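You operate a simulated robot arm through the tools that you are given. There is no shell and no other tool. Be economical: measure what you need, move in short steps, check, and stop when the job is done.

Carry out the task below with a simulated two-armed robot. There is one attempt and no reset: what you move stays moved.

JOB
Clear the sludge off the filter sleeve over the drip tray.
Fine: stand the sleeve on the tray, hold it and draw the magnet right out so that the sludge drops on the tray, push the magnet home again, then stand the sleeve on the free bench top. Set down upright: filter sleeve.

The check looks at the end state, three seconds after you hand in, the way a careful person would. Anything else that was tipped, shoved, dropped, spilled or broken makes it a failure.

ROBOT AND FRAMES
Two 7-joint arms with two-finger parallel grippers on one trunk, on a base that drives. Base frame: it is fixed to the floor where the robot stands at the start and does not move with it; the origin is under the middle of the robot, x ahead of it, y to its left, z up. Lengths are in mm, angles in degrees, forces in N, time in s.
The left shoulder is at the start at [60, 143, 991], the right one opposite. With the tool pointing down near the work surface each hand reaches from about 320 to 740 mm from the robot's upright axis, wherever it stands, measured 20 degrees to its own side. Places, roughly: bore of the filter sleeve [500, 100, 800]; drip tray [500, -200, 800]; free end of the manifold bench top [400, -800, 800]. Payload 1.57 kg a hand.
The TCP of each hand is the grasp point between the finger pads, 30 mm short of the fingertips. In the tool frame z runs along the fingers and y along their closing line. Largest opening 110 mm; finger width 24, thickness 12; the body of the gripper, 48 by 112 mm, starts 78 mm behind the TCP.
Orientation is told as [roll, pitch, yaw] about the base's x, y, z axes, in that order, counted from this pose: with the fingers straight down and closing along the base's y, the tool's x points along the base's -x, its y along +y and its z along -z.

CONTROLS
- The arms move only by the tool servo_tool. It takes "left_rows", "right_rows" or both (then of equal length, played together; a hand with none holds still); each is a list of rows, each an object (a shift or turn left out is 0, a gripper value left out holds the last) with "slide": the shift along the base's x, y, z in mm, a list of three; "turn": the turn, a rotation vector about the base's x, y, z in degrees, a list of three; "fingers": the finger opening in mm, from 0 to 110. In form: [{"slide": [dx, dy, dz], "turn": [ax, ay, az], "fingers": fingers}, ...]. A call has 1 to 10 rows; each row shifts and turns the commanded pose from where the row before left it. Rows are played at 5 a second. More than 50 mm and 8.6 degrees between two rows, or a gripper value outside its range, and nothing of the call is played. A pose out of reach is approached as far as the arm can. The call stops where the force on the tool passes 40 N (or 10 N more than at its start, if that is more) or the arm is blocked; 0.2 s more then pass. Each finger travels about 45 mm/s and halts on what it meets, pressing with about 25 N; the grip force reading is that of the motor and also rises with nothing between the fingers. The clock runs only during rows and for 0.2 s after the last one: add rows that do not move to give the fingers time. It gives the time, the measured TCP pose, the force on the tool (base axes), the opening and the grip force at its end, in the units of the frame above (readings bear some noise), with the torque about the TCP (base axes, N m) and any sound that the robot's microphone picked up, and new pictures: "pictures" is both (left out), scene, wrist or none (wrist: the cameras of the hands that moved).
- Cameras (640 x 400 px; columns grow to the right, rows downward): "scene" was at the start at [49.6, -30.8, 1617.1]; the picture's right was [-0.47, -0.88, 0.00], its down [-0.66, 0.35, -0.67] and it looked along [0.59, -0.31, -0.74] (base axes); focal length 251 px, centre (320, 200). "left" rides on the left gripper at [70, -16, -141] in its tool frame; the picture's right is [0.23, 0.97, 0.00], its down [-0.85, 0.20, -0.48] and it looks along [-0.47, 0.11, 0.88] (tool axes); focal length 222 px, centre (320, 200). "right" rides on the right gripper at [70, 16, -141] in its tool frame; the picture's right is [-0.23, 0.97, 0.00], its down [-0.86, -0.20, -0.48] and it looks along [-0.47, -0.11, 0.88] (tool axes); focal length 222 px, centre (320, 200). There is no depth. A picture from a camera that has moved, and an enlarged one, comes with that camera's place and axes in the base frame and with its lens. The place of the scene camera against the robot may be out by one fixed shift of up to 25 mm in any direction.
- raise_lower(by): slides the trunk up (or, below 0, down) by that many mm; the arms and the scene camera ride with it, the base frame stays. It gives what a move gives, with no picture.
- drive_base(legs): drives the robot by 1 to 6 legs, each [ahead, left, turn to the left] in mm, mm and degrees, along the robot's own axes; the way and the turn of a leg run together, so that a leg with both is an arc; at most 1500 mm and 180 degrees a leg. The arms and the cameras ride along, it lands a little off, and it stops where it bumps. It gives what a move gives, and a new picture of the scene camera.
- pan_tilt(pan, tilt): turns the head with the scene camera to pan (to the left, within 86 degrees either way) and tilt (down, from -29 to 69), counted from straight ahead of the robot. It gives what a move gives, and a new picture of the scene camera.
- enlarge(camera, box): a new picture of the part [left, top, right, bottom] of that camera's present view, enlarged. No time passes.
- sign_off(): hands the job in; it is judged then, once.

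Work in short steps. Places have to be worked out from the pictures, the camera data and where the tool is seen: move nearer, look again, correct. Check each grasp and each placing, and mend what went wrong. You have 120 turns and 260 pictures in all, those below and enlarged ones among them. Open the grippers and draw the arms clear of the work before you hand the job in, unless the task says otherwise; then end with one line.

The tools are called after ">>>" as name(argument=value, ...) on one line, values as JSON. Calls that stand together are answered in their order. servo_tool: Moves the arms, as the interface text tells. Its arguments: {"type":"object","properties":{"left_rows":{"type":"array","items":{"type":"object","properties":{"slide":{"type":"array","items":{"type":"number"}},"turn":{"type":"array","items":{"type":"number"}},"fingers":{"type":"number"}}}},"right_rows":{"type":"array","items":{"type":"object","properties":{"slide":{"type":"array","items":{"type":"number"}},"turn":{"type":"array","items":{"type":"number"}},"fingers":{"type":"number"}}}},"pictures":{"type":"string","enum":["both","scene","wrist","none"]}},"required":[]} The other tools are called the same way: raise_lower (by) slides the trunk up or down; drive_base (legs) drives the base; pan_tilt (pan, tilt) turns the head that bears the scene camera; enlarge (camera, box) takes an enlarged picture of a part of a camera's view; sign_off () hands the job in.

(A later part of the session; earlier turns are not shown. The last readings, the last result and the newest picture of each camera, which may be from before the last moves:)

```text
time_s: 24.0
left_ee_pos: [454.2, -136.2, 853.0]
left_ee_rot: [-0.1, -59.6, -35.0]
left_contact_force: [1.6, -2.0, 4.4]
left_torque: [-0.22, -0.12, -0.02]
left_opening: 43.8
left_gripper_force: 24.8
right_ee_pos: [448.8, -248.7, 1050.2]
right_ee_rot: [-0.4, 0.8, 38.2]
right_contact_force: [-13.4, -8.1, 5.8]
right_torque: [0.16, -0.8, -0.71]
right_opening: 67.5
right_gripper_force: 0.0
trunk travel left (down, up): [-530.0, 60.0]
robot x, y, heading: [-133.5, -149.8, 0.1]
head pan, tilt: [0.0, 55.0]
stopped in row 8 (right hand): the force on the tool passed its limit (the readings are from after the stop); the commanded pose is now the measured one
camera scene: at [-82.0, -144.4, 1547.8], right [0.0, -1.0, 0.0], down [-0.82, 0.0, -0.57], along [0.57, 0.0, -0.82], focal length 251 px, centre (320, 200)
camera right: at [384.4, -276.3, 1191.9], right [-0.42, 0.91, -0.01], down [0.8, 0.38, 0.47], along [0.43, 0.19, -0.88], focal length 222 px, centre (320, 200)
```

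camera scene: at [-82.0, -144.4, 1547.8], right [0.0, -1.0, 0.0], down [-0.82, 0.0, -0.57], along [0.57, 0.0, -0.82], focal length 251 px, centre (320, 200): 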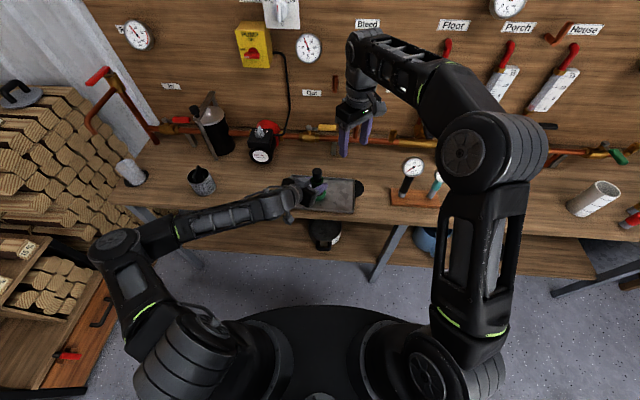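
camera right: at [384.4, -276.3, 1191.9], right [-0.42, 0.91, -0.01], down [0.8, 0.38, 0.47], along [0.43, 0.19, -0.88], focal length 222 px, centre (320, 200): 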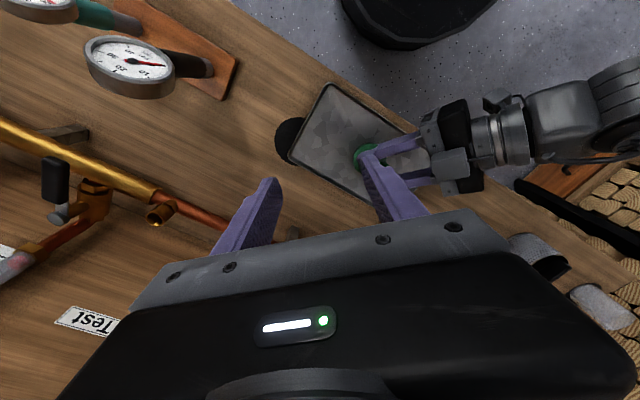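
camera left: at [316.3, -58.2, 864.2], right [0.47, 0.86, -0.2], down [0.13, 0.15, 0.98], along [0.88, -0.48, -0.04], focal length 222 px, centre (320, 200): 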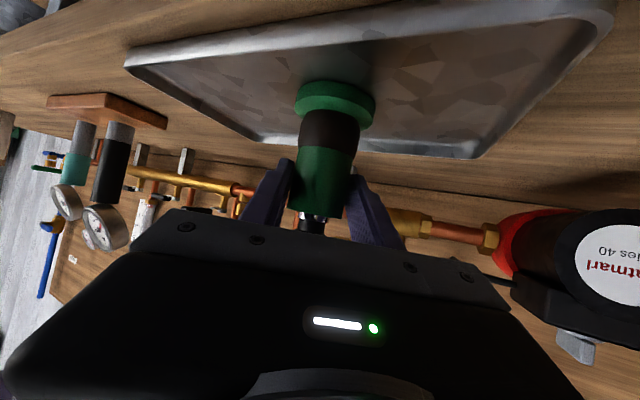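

The right hand met something at its wall side. I look at it before moving.

>>> enlarge(camera="scene", box=[260, 10, 460, 220])

>>> enlarge(camera="right", box=[160, 60, 560, 310])

```text
1.90 times, centred on (360, 115) of scene
camera zoom: at [-82.0, -144.4, 1547.8], right [0.0, -1.0, 0.0], down [-0.82, 0.0, -0.57], along [0.57, 0.0, -0.82], focal length 477 px, centre (244, 362)
```

zoom: 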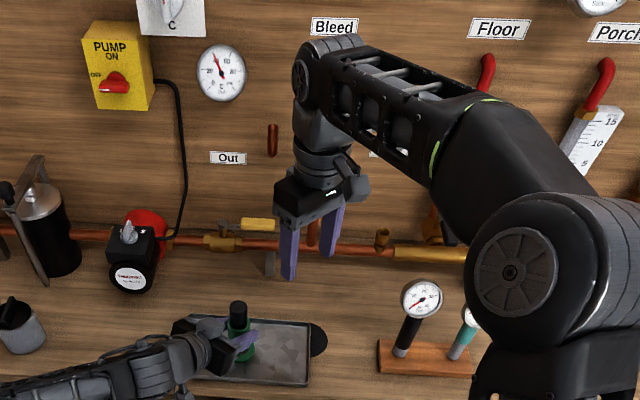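

```text
1.60 times, centred on (360, 185) of right
camera zoom: at [384.4, -276.3, 1191.9], right [-0.42, 0.91, -0.01], down [0.8, 0.38, 0.47], along [0.43, 0.19, -0.88], focal length 355 px, centre (256, 224)
```

zoom: 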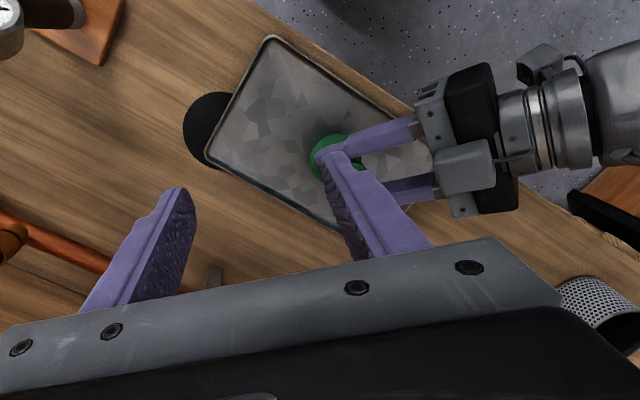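

Contact is on the wall-side finger of the right hand, well above the bench. I back it off by one row and look for what it touched.

>>> servo_tool(right_rows=[{"slide": [-10, -26, 6], "turn": [0, 0, -4]}, {"slide": [-10, -26, 6]}], pictures="both")

>>> enlarge(camera="scene", box=[300, 30, 460, 190])

>>> enlarge(camera="left", box=[0, 60, 320, 260])

```text
time_s: 24.6
left_ee_pos: [455.0, -135.5, 852.9]
left_ee_rot: [0.0, -59.5, -34.9]
left_contact_force: [-1.7, -5.0, 13.2]
left_torque: [-0.43, -0.04, 0.0]
left_opening: 44.0
left_gripper_force: 24.8
right_ee_pos: [429.4, -296.7, 1063.2]
right_ee_rot: [-0.2, 0.6, 34.6]
right_contact_force: [-0.3, -0.7, 0.2]
right_torque: [0.0, 0.01, 0.02]
right_opening: 70.0
right_gripper_force: 0.1
trunk travel left (down, up): [-530.0, 60.0]
robot x, y, heading: [-133.4, -149.8, -0.1]
head pan, tilt: [0.0, 55.0]
camera scene: at [-81.0, -144.9, 1547.8], right [0.0, -1.0, 0.0], down [-0.82, 0.0, -0.57], along [0.57, 0.0, -0.82], focal length 251 px, centre (320, 200)
camera right: at [364.5, -321.6, 1203.8], right [-0.37, 0.93, -0.01], down [0.82, 0.33, 0.47], along [0.44, 0.17, -0.88], focal length 222 px, centre (320, 200)
```

scene: 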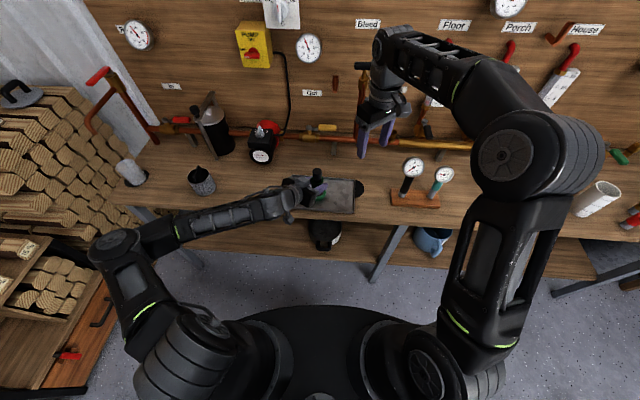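
right: 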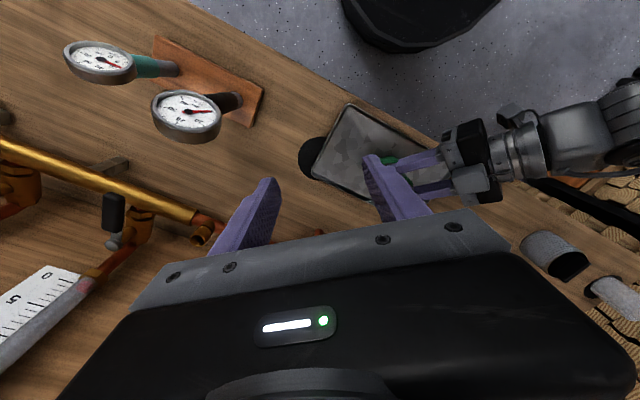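

```text
2.50 times, centred on (380, 110) of scene
camera zoom: at [-81.0, -144.9, 1547.8], right [0.0, -1.0, 0.0], down [-0.82, 0.0, -0.57], along [0.57, 0.0, -0.82], focal length 627 px, centre (170, 425)
```

zoom: 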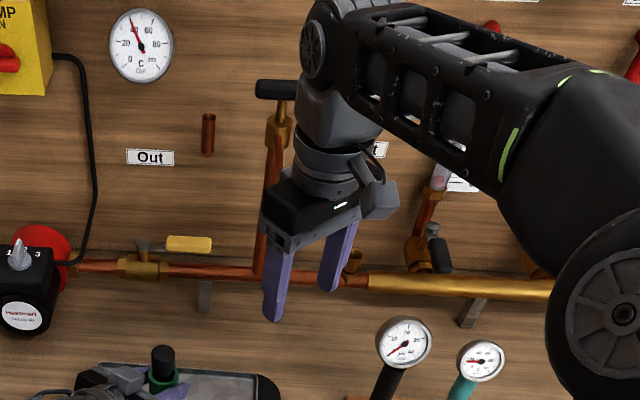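

```text
2.00 times, centred on (160, 160) of left
camera zoom: at [316.1, -58.9, 863.3], right [0.46, 0.86, -0.2], down [0.13, 0.15, 0.98], along [0.88, -0.48, -0.04], focal length 444 px, centre (640, 280)
```

zoom: 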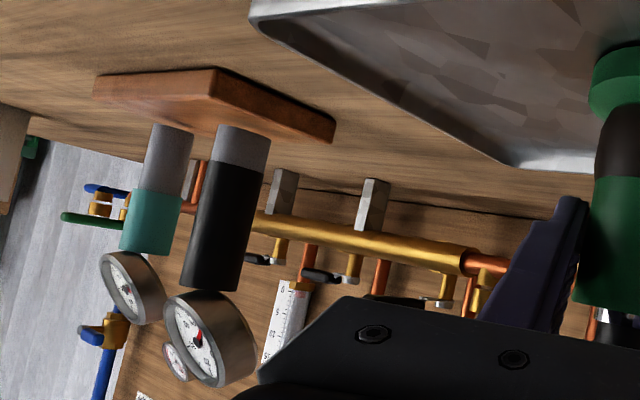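

The wall-side finger evidently met a pipe stub projecting from the wall near [480, -275, 1095]. I'll route around it: pull back in x, pass in front, then come over the handle.

>>> servo_tool(right_rows=[{"slide": [-25, 0, 0]}, {"slide": [-15, 20, 0]}, {"slide": [0, 35, 0]}, {"slide": [0, 35, 0], "turn": [0, 0, 2]}, {"slide": [0, 35, 0], "turn": [0, 0, 2]}, {"slide": [15, 15, 0]}, {"slide": [25, 10, 0]}, {"slide": [20, 5, 0]}, {}], pictures="both")

>>> enlarge(camera="right", box=[200, 60, 440, 210])

```text
time_s: 26.6
left_ee_pos: [454.4, -134.7, 849.5]
left_ee_rot: [0.2, -59.3, -34.8]
left_contact_force: [-2.2, -1.6, 15.2]
left_torque: [-0.18, 0.08, 0.03]
left_opening: 43.8
left_gripper_force: 25.2
right_ee_pos: [411.6, -152.8, 1061.3]
right_ee_rot: [-0.3, 0.5, 38.4]
right_contact_force: [0.2, 0.0, -0.6]
right_torque: [0.0, 0.0, 0.0]
right_opening: 70.0
right_gripper_force: 0.1
right hand out of reach, approached as far as the arm can: row 7, 8
trunk travel left (down, up): [-530.0, 60.0]
robot x, y, heading: [-129.6, -149.8, -0.1]
head pan, tilt: [0.0, 55.0]
camera scene: at [-81.2, -144.3, 1547.8], right [0.0, -1.0, 0.0], down [-0.82, 0.0, -0.57], along [0.57, 0.0, -0.82], focal length 251 px, centre (320, 200)
camera right: at [348.9, -182.9, 1202.9], right [-0.43, 0.9, -0.01], down [0.79, 0.38, 0.47], along [0.43, 0.2, -0.88], focal length 222 px, centre (320, 200)
```

scene: 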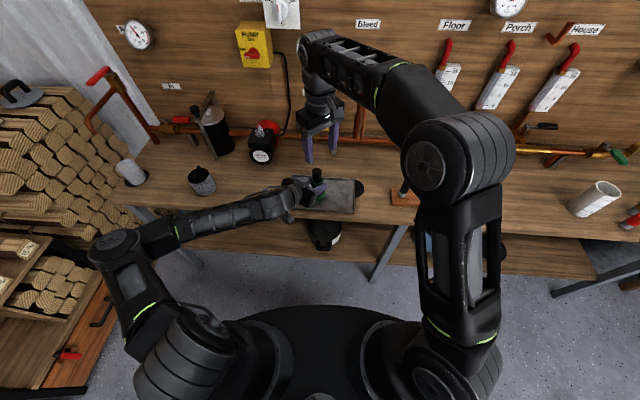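
right: 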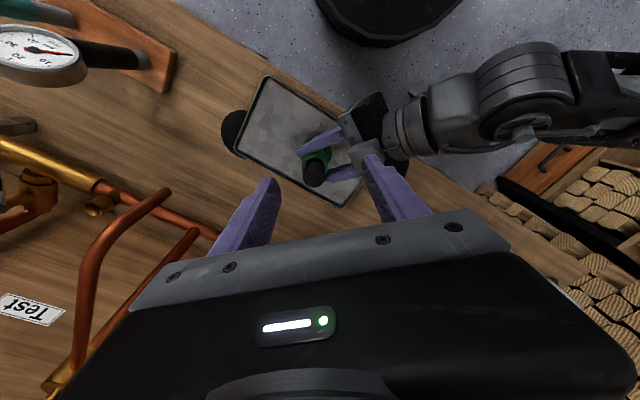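

```text
2.67 times, centred on (320, 135) of right
camera zoom: at [348.9, -182.9, 1202.9], right [-0.43, 0.9, -0.01], down [0.79, 0.38, 0.47], along [0.43, 0.2, -0.88], focal length 592 px, centre (320, 373)
```

zoom: 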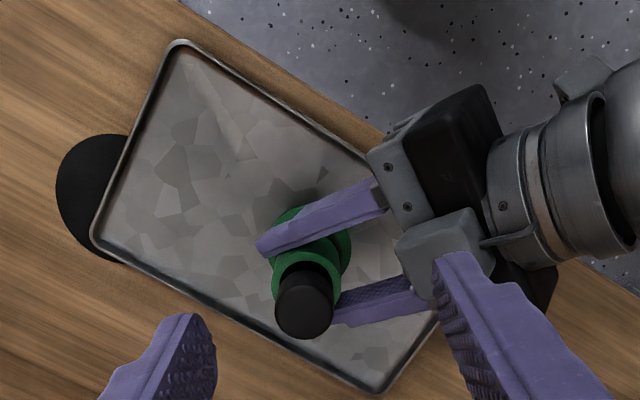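

The handle top reads at [460, -140], matching my estimate. The reach limit should ease lower down; descend to z≈1000 and go over it.

>>> servo_tool(right_rows=[{"slide": [0, 0, -25]}, {"slide": [3, 2, -25]}, {"slide": [12, 3, -10]}, {"slide": [15, 4, 0]}, {"slide": [15, 3, 0]}, {}], pictures="both")

>>> enlarge(camera="right", box=[200, 60, 440, 210])

```text
time_s: 28.0
left_ee_pos: [454.7, -135.8, 848.9]
left_ee_rot: [0.0, -59.3, -34.9]
left_contact_force: [-1.5, -0.3, 11.0]
left_torque: [-0.04, 0.1, 0.05]
left_opening: 43.8
left_gripper_force: 24.8
right_ee_pos: [456.5, -141.4, 1003.1]
right_ee_rot: [-0.1, 0.5, 38.5]
right_contact_force: [0.5, 0.1, 0.3]
right_torque: [-0.01, -0.02, 0.02]
right_opening: 70.0
right_gripper_force: 0.1
trunk travel left (down, up): [-530.0, 60.0]
robot x, y, heading: [-133.8, -150.1, 0.0]
head pan, tilt: [0.0, 55.0]
camera scene: at [-80.9, -144.0, 1547.7], right [0.0, -1.0, 0.0], down [-0.82, 0.0, -0.57], along [0.57, 0.0, -0.82], focal length 251 px, centre (320, 200)
camera right: at [393.9, -170.7, 1143.3], right [-0.43, 0.9, -0.01], down [0.8, 0.38, 0.47], along [0.43, 0.2, -0.88], focal length 222 px, centre (320, 200)
```

scene: 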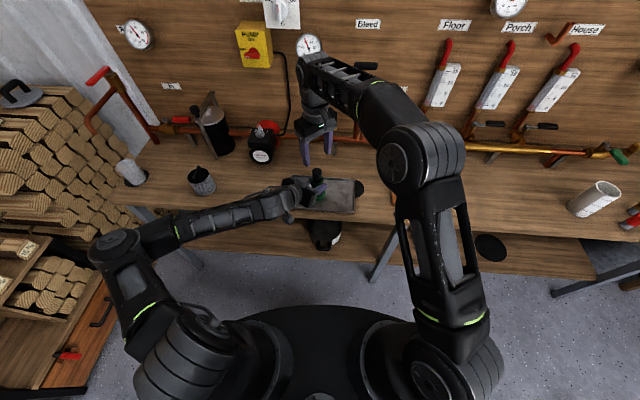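
right: 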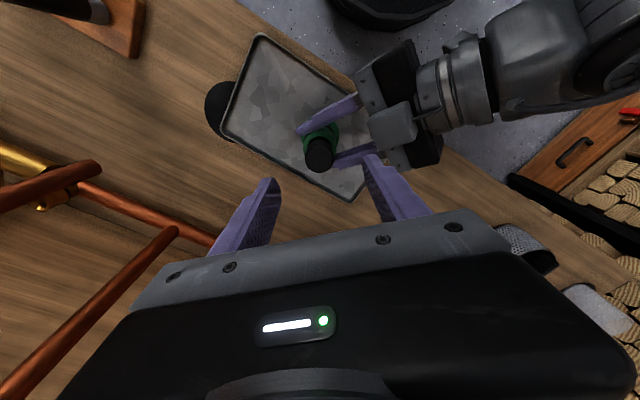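

```text
2.67 times, centred on (320, 135) of right
camera zoom: at [393.9, -170.7, 1143.3], right [-0.43, 0.9, -0.01], down [0.8, 0.38, 0.47], along [0.43, 0.2, -0.88], focal length 592 px, centre (320, 373)
```

zoom: 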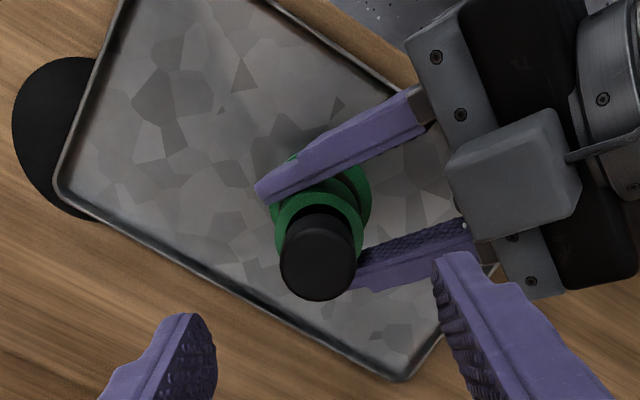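

The cap lies on the approach line. I narrow the fingers to 52 mm and descend to z≈945, then check clearance.

>>> servo_tool(right_rows=[{"slide": [1, 0, -15], "fingers": 52}, {"slide": [1, 1, -15]}, {"slide": [1, 0, -15]}, {"slide": [0, 0, -10]}, {}], pictures="both")

>>> enlarge(camera="right", box=[200, 60, 440, 210])

>>> enlarge(camera="scene", box=[240, 100, 400, 230])

```text
time_s: 29.2
left_ee_pos: [454.8, -134.2, 850.2]
left_ee_rot: [0.0, -59.3, -34.9]
left_contact_force: [-2.3, 0.5, 8.8]
left_torque: [0.04, 0.04, 0.05]
left_opening: 43.8
left_gripper_force: 25.4
right_ee_pos: [460.9, -140.3, 946.2]
right_ee_rot: [-0.3, 0.8, 38.6]
right_contact_force: [-0.1, -0.6, -0.2]
right_torque: [0.0, 0.0, 0.0]
right_opening: 51.7
right_gripper_force: 0.0
trunk travel left (down, up): [-530.0, 60.0]
robot x, y, heading: [-130.3, -151.2, 0.0]
head pan, tilt: [0.0, 55.0]
camera scene: at [-80.5, -144.0, 1547.7], right [0.0, -1.0, 0.0], down [-0.82, 0.0, -0.57], along [0.57, 0.0, -0.82], focal length 251 px, centre (320, 200)
camera right: at [396.9, -169.9, 1087.5], right [-0.43, 0.9, -0.01], down [0.8, 0.38, 0.47], along [0.43, 0.2, -0.88], focal length 222 px, centre (320, 200)
```

scene: 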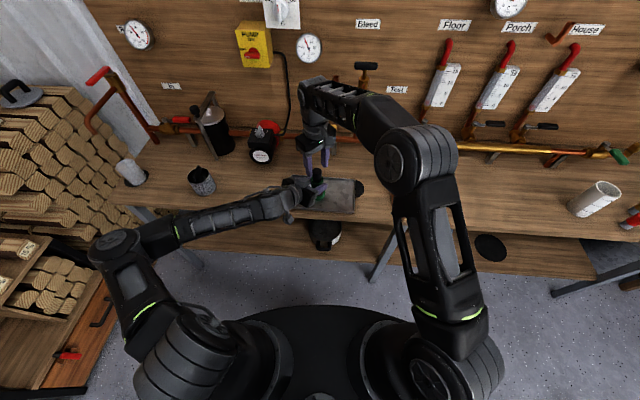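
right: 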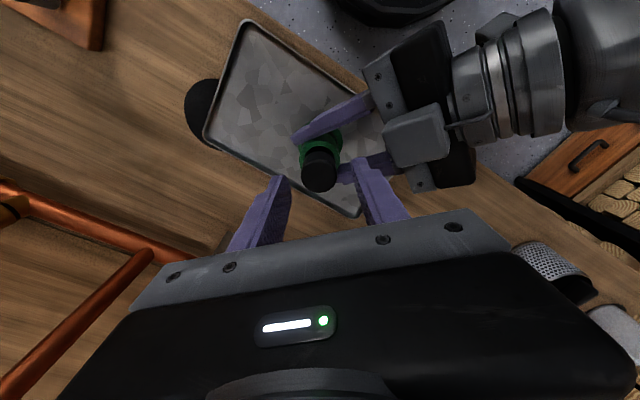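

```text
2.67 times, centred on (320, 135) of right
camera zoom: at [396.9, -169.9, 1087.5], right [-0.43, 0.9, -0.01], down [0.8, 0.38, 0.47], along [0.43, 0.2, -0.88], focal length 592 px, centre (320, 373)
```

zoom: 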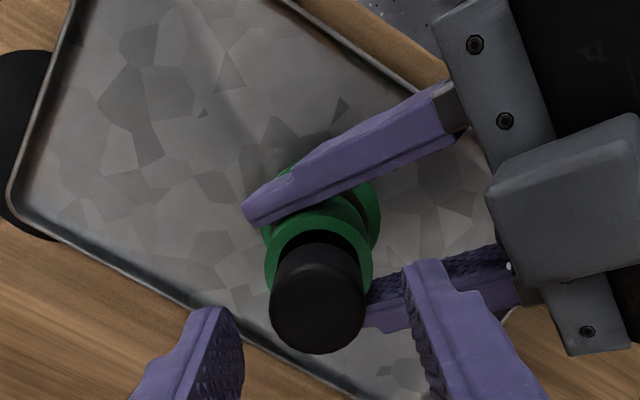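

```text
3.08 times, centred on (320, 165) of scene
camera zoom: at [-80.5, -144.0, 1547.7], right [0.0, -1.0, 0.0], down [-0.82, 0.0, -0.57], along [0.57, 0.0, -0.82], focal length 771 px, centre (320, 308)
```

zoom: 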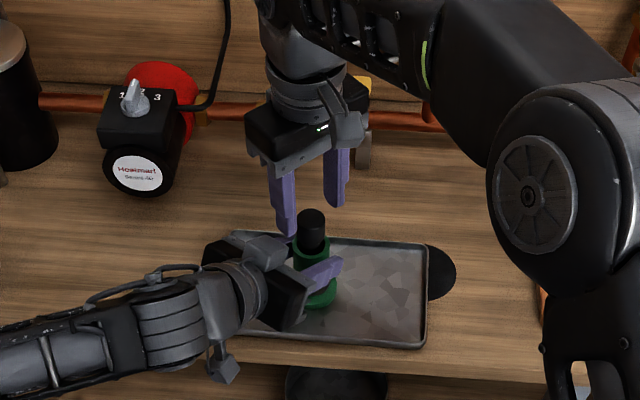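

Alignment is good and there's clearance to the left hand. Descend 36 mm and look.

>>> servo_tool(right_rows=[{"slide": [0, 0, -12]}, {"slide": [0, 0, -12]}, {"slide": [0, 0, -12]}, {}], pictures="both")

>>> enlarge(camera="right", box=[200, 80, 440, 230])

>>> enlarge(camera="scene", box=[270, 130, 370, 220])

```text
time_s: 30.2
left_ee_pos: [454.5, -134.0, 850.2]
left_ee_rot: [0.1, -59.3, -34.9]
left_contact_force: [-1.4, -0.1, 6.0]
left_torque: [0.03, 0.06, 0.09]
left_opening: 44.2
left_gripper_force: 25.3
right_ee_pos: [460.1, -140.7, 909.4]
right_ee_rot: [-0.4, 0.6, 38.5]
right_contact_force: [-0.3, 0.3, 0.2]
right_torque: [0.0, 0.0, -0.02]
right_opening: 52.0
right_gripper_force: 0.1
trunk travel left (down, up): [-530.0, 60.0]
robot x, y, heading: [-132.8, -148.7, -0.5]
head pan, tilt: [0.0, 55.0]
camera scene: at [-80.3, -144.0, 1547.7], right [0.0, -1.0, 0.0], down [-0.82, 0.0, -0.57], along [0.57, 0.0, -0.82], focal length 251 px, centre (320, 200)
camera right: at [397.1, -169.9, 1051.5], right [-0.43, 0.9, -0.01], down [0.8, 0.38, 0.47], along [0.43, 0.2, -0.88], focal length 222 px, centre (320, 200)
```

scene: 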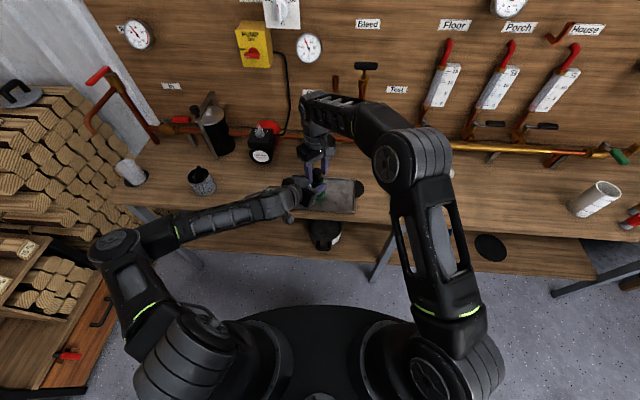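
right: 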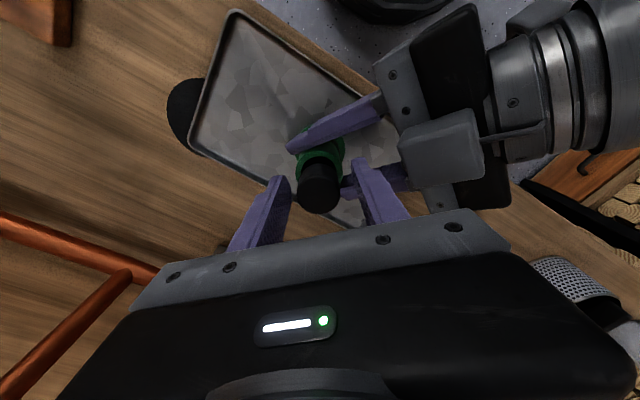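

```text
2.67 times, centred on (320, 155) of right
camera zoom: at [397.1, -169.9, 1051.5], right [-0.43, 0.9, -0.01], down [0.8, 0.38, 0.47], along [0.43, 0.2, -0.88], focal length 592 px, centre (320, 320)
```

zoom: 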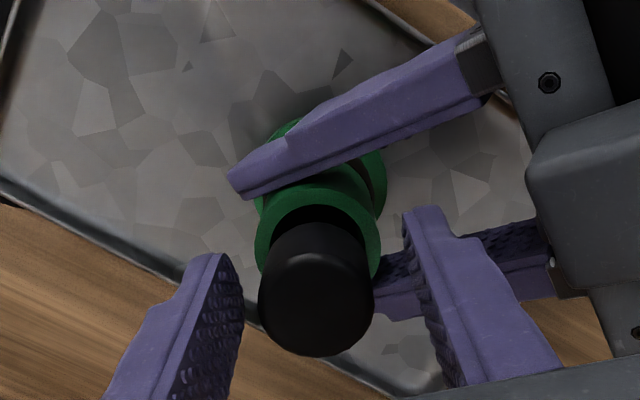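

```text
4.44 times, centred on (320, 175) of scene
camera zoom: at [-80.3, -144.0, 1547.7], right [0.0, -1.0, 0.0], down [-0.82, 0.0, -0.57], along [0.57, 0.0, -0.82], focal length 1114 px, centre (320, 311)
```

zoom: 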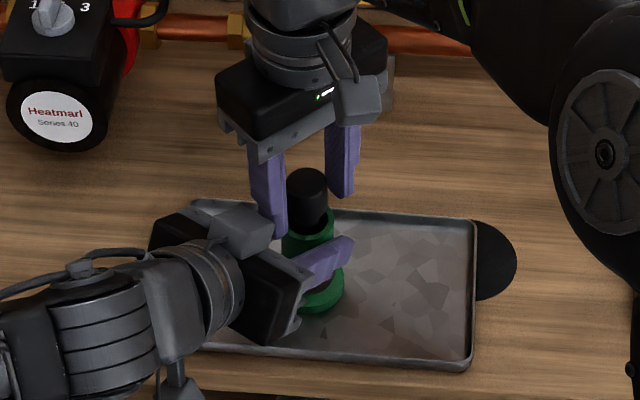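

The cap sits between the fingers with its top near the TCP height. I lower 4 mm more and close.

>>> servo_tool(right_rows=[{"slide": [1, 0, -4]}, {"fingers": 20}, {"fingers": 20}, {"fingers": 20}, {}], pictures="wrist")

>>> enlarge(camera="right", box=[200, 80, 440, 230])

```text
time_s: 31.4
left_ee_pos: [454.5, -135.3, 850.6]
left_ee_rot: [0.0, -59.3, -34.8]
left_contact_force: [-1.4, 1.0, 3.4]
left_torque: [-0.05, -0.1, 0.03]
left_opening: 43.8
left_gripper_force: 24.9
right_ee_pos: [461.5, -140.8, 906.8]
right_ee_rot: [-0.4, 0.6, 38.5]
right_contact_force: [0.5, 0.4, 0.9]
right_torque: [0.06, 0.0, -0.02]
right_opening: 30.9
right_gripper_force: 25.1
trunk travel left (down, up): [-530.0, 60.0]
robot x, y, heading: [-132.6, -148.7, -0.1]
head pan, tilt: [0.0, 55.0]
camera right: at [398.5, -169.8, 1047.6], right [-0.43, 0.9, -0.01], down [0.8, 0.38, 0.47], along [0.43, 0.2, -0.88], focal length 222 px, centre (320, 200)
```

right: 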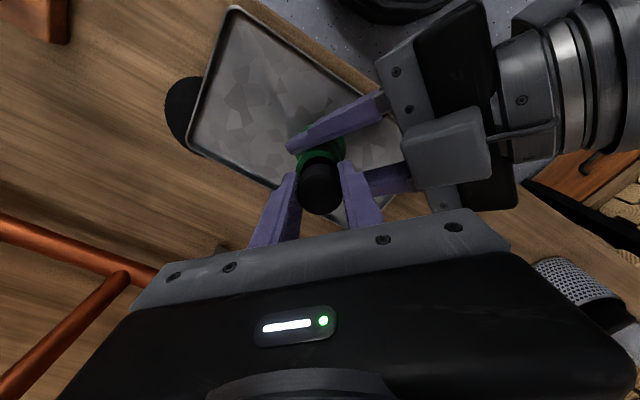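

```text
2.67 times, centred on (320, 155) of right
camera zoom: at [398.5, -169.8, 1047.6], right [-0.43, 0.9, -0.01], down [0.8, 0.38, 0.47], along [0.43, 0.2, -0.88], focal length 592 px, centre (320, 320)
```

zoom: 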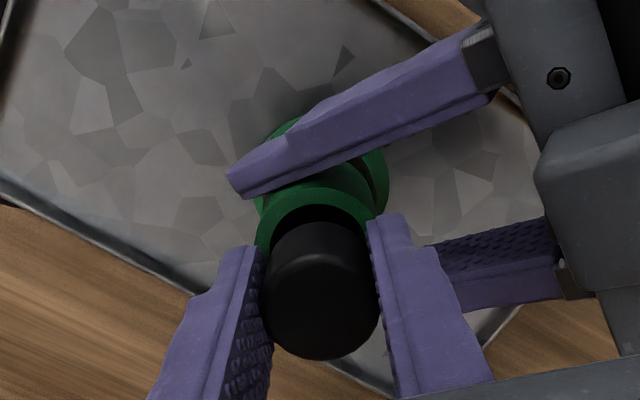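

Handle gripped at 31 mm. Now draw the magnet straight up in small steps, left hand holding still.

>>> servo_tool(right_rows=[{"slide": [0, 0, 3]}, {"slide": [0, 0, 5]}, {"slide": [0, 0, 6]}, {"slide": [0, 0, 8]}, {}], pictures="wrist")

>>> enlarge(camera="scene", box=[270, 130, 370, 220])

```text
time_s: 32.6
left_ee_pos: [455.1, -134.6, 849.7]
left_ee_rot: [-0.1, -59.3, -34.9]
left_contact_force: [1.1, 0.0, 2.8]
left_torque: [-0.02, -0.09, 0.0]
left_opening: 43.6
left_gripper_force: 25.3
right_ee_pos: [461.2, -139.9, 928.6]
right_ee_rot: [-0.3, 0.7, 38.6]
right_contact_force: [0.2, 1.5, -1.5]
right_torque: [0.0, -0.03, 0.02]
right_opening: 30.7
right_gripper_force: 25.6
trunk travel left (down, up): [-530.0, 60.0]
robot x, y, heading: [-129.2, -151.4, 0.1]
head pan, tilt: [0.0, 55.0]
camera right: at [398.4, -169.7, 1069.8], right [-0.43, 0.9, -0.01], down [0.8, 0.38, 0.47], along [0.43, 0.2, -0.88], focal length 222 px, centre (320, 200)
```

right: 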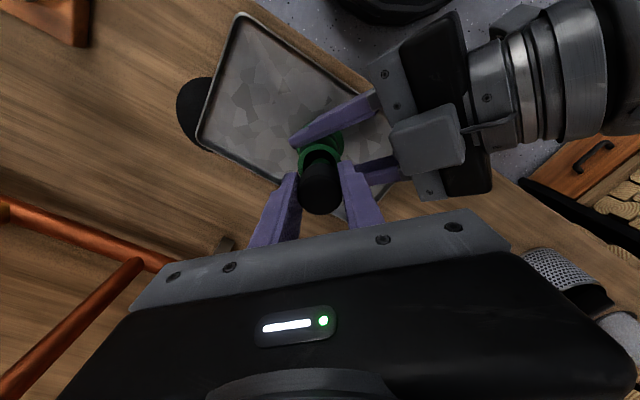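

```text
4.44 times, centred on (320, 175) of scene
camera zoom: at [-79.7, -144.1, 1547.7], right [0.0, -1.0, 0.0], down [-0.82, 0.0, -0.57], along [0.57, 0.0, -0.82], focal length 1114 px, centre (320, 311)
```

zoom: 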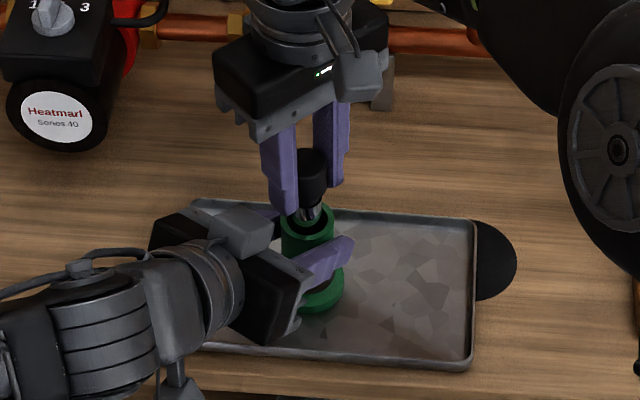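

The bright rod is coming out with little force. Continue up another ~65 mm.

>>> servo_tool(right_rows=[{"slide": [0, 0, 8]}, {"slide": [0, 0, 8]}, {"slide": [0, 0, 8]}, {"slide": [0, 0, 8]}, {"slide": [0, 0, 8]}, {"slide": [0, 0, 8]}, {"slide": [0, 0, 8]}, {"slide": [0, 0, 8]}, {}], pictures="both")

>>> enlarge(camera="scene", box=[270, 130, 370, 220])

>>> enlarge(camera="right", box=[200, 80, 440, 230])

>>> enlarge(camera="left", box=[200, 55, 440, 205])

```text
time_s: 34.6
left_ee_pos: [456.1, -134.7, 849.7]
left_ee_rot: [-0.1, -59.2, -34.8]
left_contact_force: [-0.6, 0.1, 1.7]
left_torque: [-0.03, -0.02, 0.02]
left_opening: 43.5
left_gripper_force: 25.1
right_ee_pos: [461.2, -140.2, 992.2]
right_ee_rot: [-0.3, 0.7, 38.6]
right_contact_force: [-0.4, 0.3, -1.7]
right_torque: [0.0, -0.01, -0.02]
right_opening: 30.8
right_gripper_force: 24.5
trunk travel left (down, up): [-530.0, 60.0]
robot x, y, heading: [-133.6, -151.2, 0.0]
head pan, tilt: [0.0, 55.0]
camera scene: at [-79.7, -144.0, 1547.7], right [0.0, -1.0, 0.0], down [-0.82, 0.0, -0.57], along [0.57, 0.0, -0.82], focal length 251 px, centre (320, 200)
camera right: at [398.5, -169.8, 1133.5], right [-0.43, 0.9, -0.01], down [0.8, 0.38, 0.47], along [0.43, 0.2, -0.88], focal length 222 px, centre (320, 200)
```

scene: 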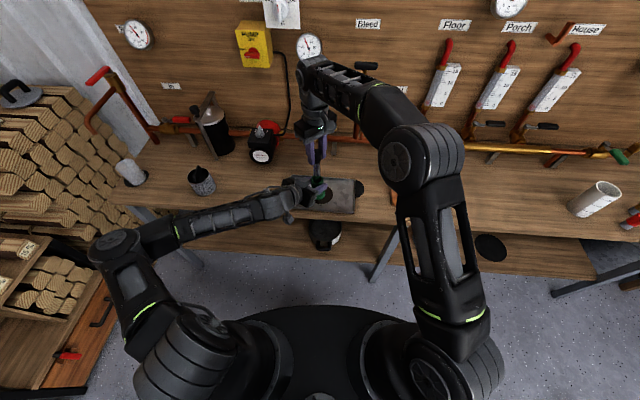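
right: 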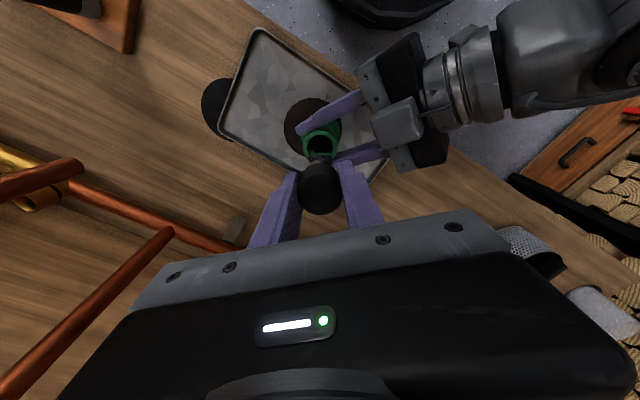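

```text
4.44 times, centred on (320, 175) of scene
camera zoom: at [-79.7, -144.0, 1547.7], right [0.0, -1.0, 0.0], down [-0.82, 0.0, -0.57], along [0.57, 0.0, -0.82], focal length 1114 px, centre (320, 311)
```

zoom: 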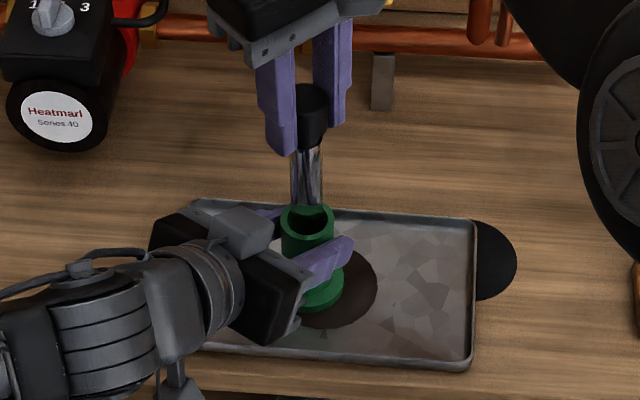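

```text
2.67 times, centred on (320, 155) of right
camera zoom: at [398.5, -169.8, 1133.5], right [-0.43, 0.9, -0.01], down [0.8, 0.38, 0.47], along [0.43, 0.2, -0.88], focal length 592 px, centre (320, 320)
```

zoom: 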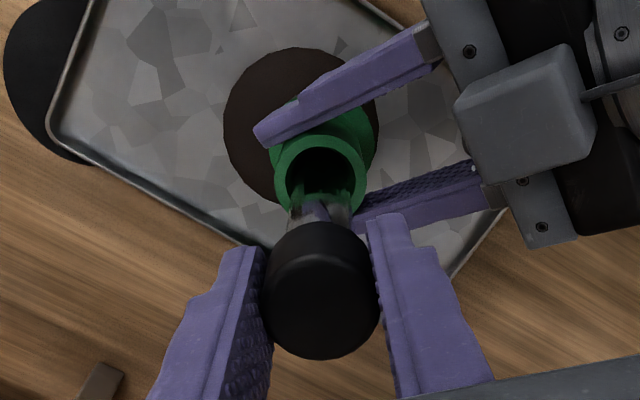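

```text
2.67 times, centred on (320, 130) of left
camera zoom: at [316.6, -57.8, 861.7], right [0.46, 0.87, -0.2], down [0.13, 0.15, 0.98], along [0.88, -0.48, -0.05], focal length 592 px, centre (320, 387)
```

zoom: 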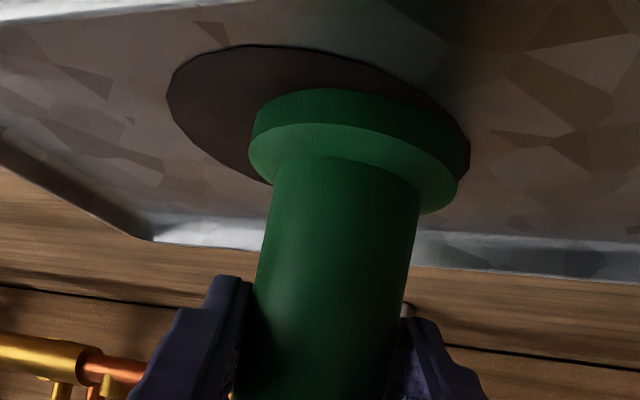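

The sludge has dropped onto the tray and the sleeve is clean. I raise a few mm more to be sure the rod is fully out, then look.

>>> servo_tool(right_rows=[{"slide": [0, 0, 6]}, {"slide": [0, 0, 6]}, {}], pictures="none")

>>> enlarge(camera="right", box=[260, 110, 380, 220])

>>> enlarge(camera="scene", box=[290, 140, 350, 190])

```text
time_s: 35.4
left_ee_pos: [454.7, -134.1, 849.8]
left_ee_rot: [0.0, -59.3, -34.7]
left_contact_force: [0.0, 0.2, 2.0]
left_torque: [0.0, -0.03, 0.02]
left_opening: 43.7
left_gripper_force: 24.7
right_ee_pos: [461.7, -139.4, 1003.4]
right_ee_rot: [-0.3, 0.7, 38.5]
right_contact_force: [-0.1, 0.5, -1.9]
right_torque: [0.01, 0.01, 0.01]
right_opening: 30.9
right_gripper_force: 24.8
trunk travel left (down, up): [-530.0, 60.0]
robot x, y, heading: [-130.9, -153.4, -0.0]
head pan, tilt: [0.0, 55.0]
```

```text
3.64 times, centred on (320, 165) of right
camera zoom: at [398.7, -169.9, 1145.4], right [-0.43, 0.9, -0.01], down [0.8, 0.38, 0.47], along [0.43, 0.2, -0.88], focal length 808 px, centre (320, 327)
```

zoom: 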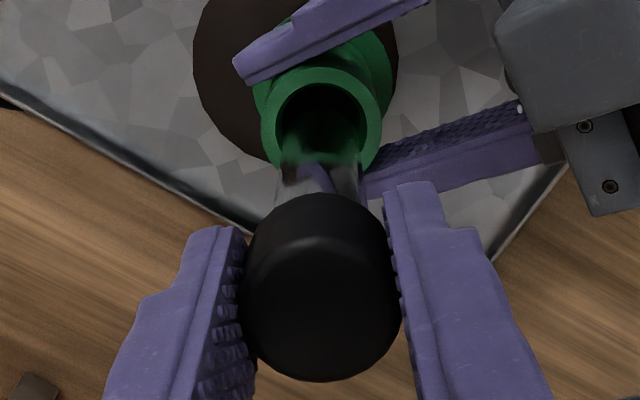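

```text
8.00 times, centred on (320, 165) of scene
camera zoom: at [-79.6, -144.0, 1547.7], right [0.0, -1.0, 0.0], down [-0.82, 0.0, -0.57], along [0.57, 0.0, -0.82], focal length 2005 px, centre (320, 480)
```

zoom: 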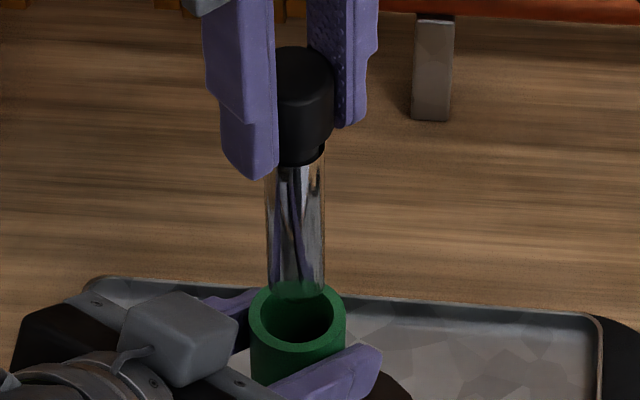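

The rod is fully out and well centred over the bore with a few mm clearance. Now push it back home slowly.

>>> servo_tool(right_rows=[{"slide": [0, 0, -10]}, {"slide": [0, 0, -10]}, {"slide": [0, 0, -10]}, {"slide": [0, 0, -12]}, {"slide": [0, 0, -12]}, {"slide": [0, 0, -12]}, {"slide": [0, 0, -12]}, {"slide": [0, 0, -10]}, {}], pictures="wrist")

>>> enlarge(camera="scene", box=[290, 150, 350, 200])

```text
time_s: 37.4
left_ee_pos: [456.0, -135.5, 849.4]
left_ee_rot: [-0.1, -59.3, -34.7]
left_contact_force: [-0.5, 0.3, -0.3]
left_torque: [0.04, 0.0, 0.01]
left_opening: 43.7
left_gripper_force: 25.4
right_ee_pos: [460.9, -140.3, 915.5]
right_ee_rot: [-0.3, 0.7, 38.5]
right_contact_force: [-0.4, -0.3, -2.1]
right_torque: [-0.02, -0.01, 0.0]
right_opening: 30.5
right_gripper_force: 25.5
trunk travel left (down, up): [-530.0, 60.0]
robot x, y, heading: [-129.8, -148.6, -0.1]
head pan, tilt: [0.0, 55.0]
camera right: at [398.7, -169.8, 1056.5], right [-0.43, 0.9, -0.01], down [0.8, 0.38, 0.47], along [0.43, 0.2, -0.88], focal length 222 px, centre (320, 200)
```

right: 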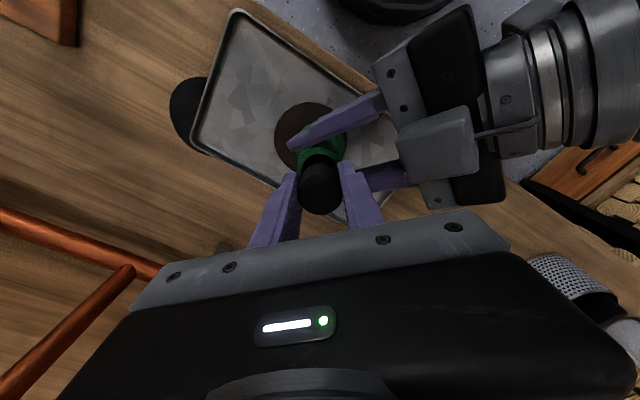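

```text
8.00 times, centred on (320, 175) of scene
camera zoom: at [-79.4, -144.1, 1547.7], right [0.0, -1.0, 0.0], down [-0.82, 0.0, -0.57], along [0.57, 0.0, -0.82], focal length 2005 px, centre (320, 400)
```

zoom: 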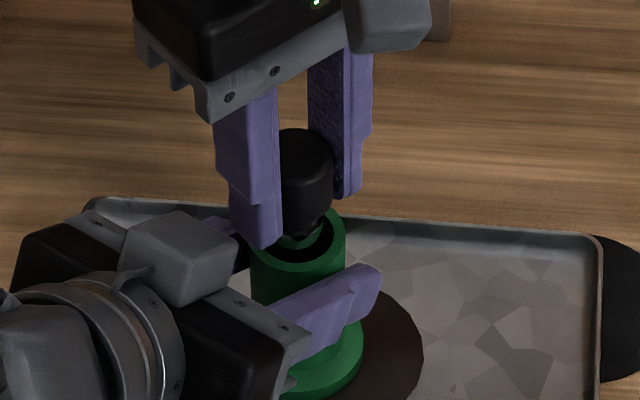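

About 9 mm to go; push the last part in fine steps until seated.

>>> servo_tool(right_rows=[{"slide": [0, 0, -4]}, {"slide": [0, 0, -3]}, {"slide": [0, 0, -1.5]}, {"slide": [0, 0, -1]}, {}], pictures="none")

```text
time_s: 38.6
left_ee_pos: [456.2, -135.3, 851.5]
left_ee_rot: [0.0, -59.4, -34.8]
left_contact_force: [-0.7, -0.3, 0.0]
left_torque: [-0.02, -0.04, -0.01]
left_opening: 43.5
left_gripper_force: 24.9
right_ee_pos: [462.6, -140.8, 905.8]
right_ee_rot: [-0.3, 0.6, 38.5]
right_contact_force: [-0.2, 0.8, -1.4]
right_torque: [0.01, -0.01, 0.0]
right_opening: 30.8
right_gripper_force: 25.0
trunk travel left (down, up): [-530.0, 60.0]
robot x, y, heading: [-128.9, -148.1, -0.2]
head pan, tilt: [0.0, 55.0]
```

>>> servo_tool(right_rows=[{"slide": [0, 0, -1]}, {"slide": [0, 0, -1]}, {}], pictures="none")

>>> enlarge(camera="scene", box=[290, 150, 350, 200])

```text
time_s: 39.4
left_ee_pos: [455.1, -135.5, 851.5]
left_ee_rot: [0.0, -59.4, -34.8]
left_contact_force: [3.3, -1.3, -7.2]
left_torque: [-0.13, -0.24, 0.05]
left_opening: 43.4
left_gripper_force: 25.0
right_ee_pos: [461.6, -140.4, 905.6]
right_ee_rot: [-0.2, 0.5, 38.5]
right_contact_force: [-1.7, -1.8, 16.6]
right_torque: [-0.1, 0.26, -0.02]
right_opening: 31.0
right_gripper_force: 25.0
trunk travel left (down, up): [-530.0, 60.0]
robot x, y, heading: [-129.7, -148.9, -0.2]
head pan, tilt: [0.0, 55.0]
```

```text
8.00 times, centred on (320, 175) of scene
camera zoom: at [-80.3, -144.3, 1547.9], right [0.0, -1.0, 0.0], down [-0.82, 0.0, -0.57], along [0.57, 0.0, -0.82], focal length 2005 px, centre (320, 400)
```

zoom: 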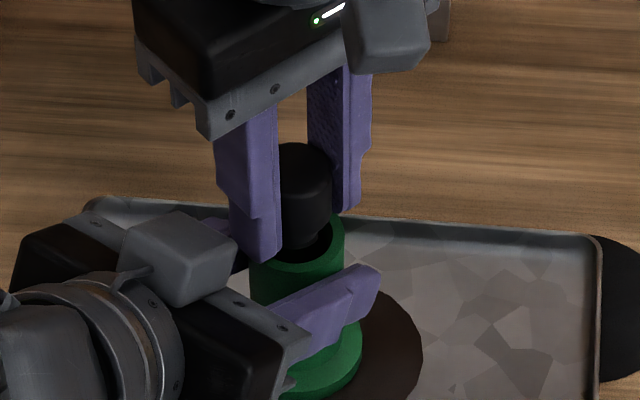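

Seated with 17 N. Release the handle, and withdraw the right hand upward.

>>> servo_tool(right_rows=[{"slide": [0, 0, 1], "fingers": 56}, {"fingers": 56}, {"fingers": 56}, {"slide": [0, 0, 20]}, {"slide": [0, 0, 25]}, {"slide": [0, 0, 25]}, {"slide": [0, 0, 25]}], pictures="wrist")

>>> enlarge(camera="scene", box=[290, 150, 350, 200])

>>> enlarge(camera="left", box=[200, 80, 440, 230])

```text
time_s: 41.0
left_ee_pos: [454.6, -136.5, 849.8]
left_ee_rot: [0.0, -59.3, -34.9]
left_contact_force: [-0.1, 0.1, -2.3]
left_torque: [0.06, 0.06, 0.03]
left_opening: 43.6
left_gripper_force: 24.7
right_ee_pos: [461.5, -138.7, 1001.7]
right_ee_rot: [-0.4, 0.8, 38.5]
right_contact_force: [-0.2, 0.4, -0.5]
right_torque: [0.01, 0.01, 0.0]
right_opening: 56.0
right_gripper_force: 0.1
trunk travel left (down, up): [-530.0, 60.0]
robot x, y, heading: [-133.4, -149.5, -0.2]
head pan, tilt: [0.0, 55.0]
camera right: at [398.9, -169.8, 1142.8], right [-0.43, 0.9, -0.01], down [0.8, 0.38, 0.47], along [0.43, 0.2, -0.88], focal length 222 px, centre (320, 200)
```

right: 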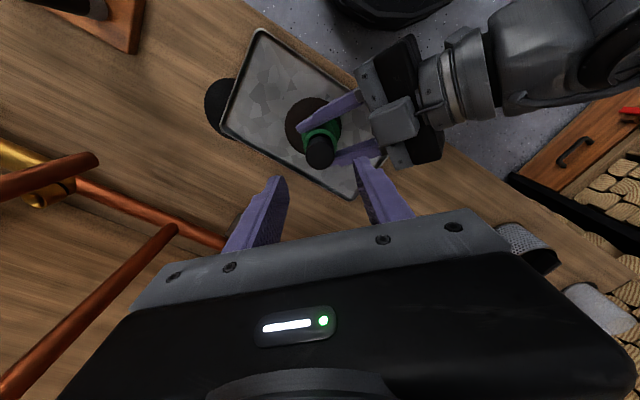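

```text
8.00 times, centred on (320, 175) of scene
camera zoom: at [-79.6, -144.0, 1547.7], right [0.0, -1.0, 0.0], down [-0.82, 0.0, -0.57], along [0.57, 0.0, -0.82], focal length 2005 px, centre (320, 400)
```

zoom: 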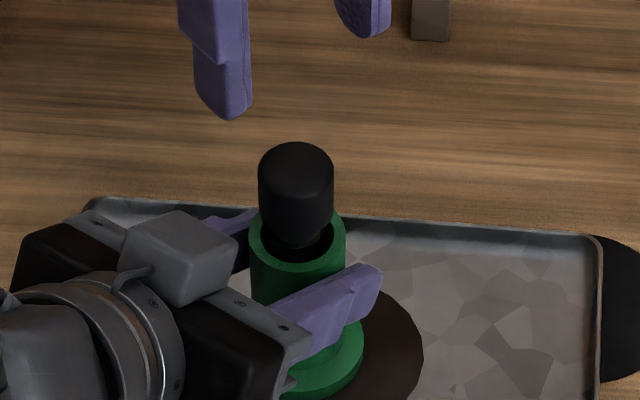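

```text
2.67 times, centred on (320, 155) of left
camera zoom: at [316.7, -57.8, 861.8], right [0.46, 0.87, -0.2], down [0.13, 0.15, 0.98], along [0.88, -0.48, -0.05], focal length 592 px, centre (320, 320)
```

zoom: 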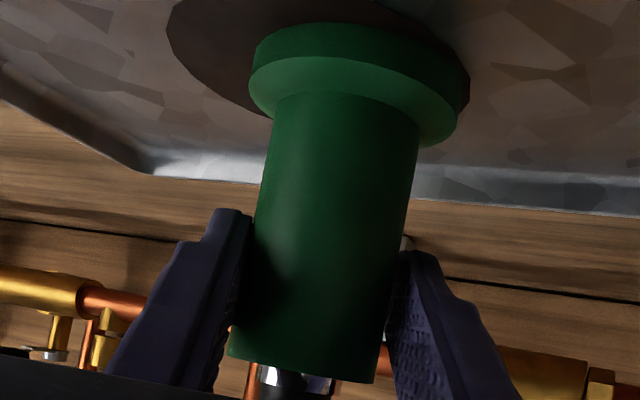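

Magnet is home, sleeve clean. Retract the right hand clear the way it came, then lift the sleeve.

>>> servo_tool(right_rows=[{"slide": [0, 0, 25]}, {"slide": [-20, -5, 25]}, {"slide": [-30, -8, 10]}, {"slide": [-20, -30, 0]}, {"slide": [-5, -40, 0]}, {"slide": [0, -40, 0]}, {"slide": [0, -45, 0]}, {"slide": [-10, -45, 0]}, {"slide": [-10, -40, 0]}], pictures="none")

>>> servo_tool(left_rows=[{"slide": [0, 0, 5]}, {"slide": [0, 0, 15]}, {"slide": [0, 0, 20]}, {"slide": [0, 0, 20]}, {"slide": [0, 0, 20]}, {}], pictures="both")

>>> enlarge(camera="left", box=[200, 55, 440, 205])

```text
time_s: 43.0
left_ee_pos: [454.9, -135.4, 849.2]
left_ee_rot: [0.1, -59.3, -34.9]
left_contact_force: [-0.4, -0.8, -0.7]
left_torque: [0.03, 0.03, 0.02]
left_opening: 43.5
left_gripper_force: 25.0
right_ee_pos: [366.1, -393.6, 1047.6]
right_ee_rot: [-0.3, 0.7, 38.6]
right_contact_force: [-0.7, -0.8, 0.6]
right_torque: [0.06, 0.0, -0.01]
right_opening: 55.9
right_gripper_force: 0.1
right hand out of reach, approached as far as the arm can: row 1
trunk travel left (down, up): [-530.0, 60.0]
robot x, y, heading: [-131.6, -150.3, 0.1]
head pan, tilt: [0.0, 55.0]
```

```text
time_s: 44.4
left_ee_pos: [456.2, -135.2, 931.5]
left_ee_rot: [-0.1, -59.3, -34.9]
left_contact_force: [0.4, -0.5, -2.2]
left_torque: [0.02, 0.06, 0.0]
left_opening: 43.5
left_gripper_force: 25.1
right_ee_pos: [368.3, -394.3, 1048.6]
right_ee_rot: [-0.3, 0.8, 38.5]
right_contact_force: [1.5, 0.6, 0.4]
right_torque: [0.0, 0.0, 0.02]
right_opening: 56.1
right_gripper_force: 0.0
trunk travel left (down, up): [-530.0, 60.0]
robot x, y, heading: [-130.2, -146.9, -0.1]
head pan, tilt: [0.0, 55.0]
camera scene: at [-79.3, -144.1, 1547.7], right [0.0, -1.0, 0.0], down [-0.82, 0.0, -0.57], along [0.57, 0.0, -0.82], focal length 251 px, centre (320, 200)
camera left: at [316.9, -58.0, 942.2], right [0.46, 0.87, -0.2], down [0.14, 0.15, 0.98], along [0.88, -0.48, -0.05], focal length 222 px, centre (320, 200)
```

scene: 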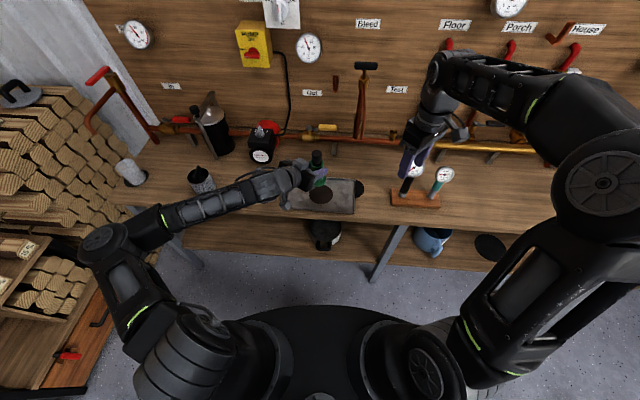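
left: 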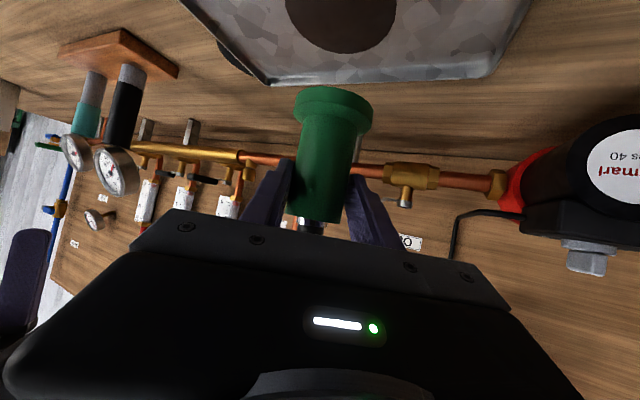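

```text
2.67 times, centred on (320, 130) of left
camera zoom: at [316.9, -58.0, 942.2], right [0.46, 0.87, -0.2], down [0.14, 0.15, 0.98], along [0.88, -0.48, -0.05], focal length 592 px, centre (320, 387)
```

zoom: 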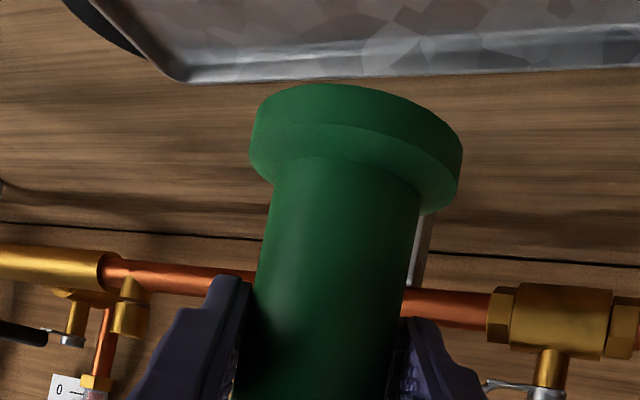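

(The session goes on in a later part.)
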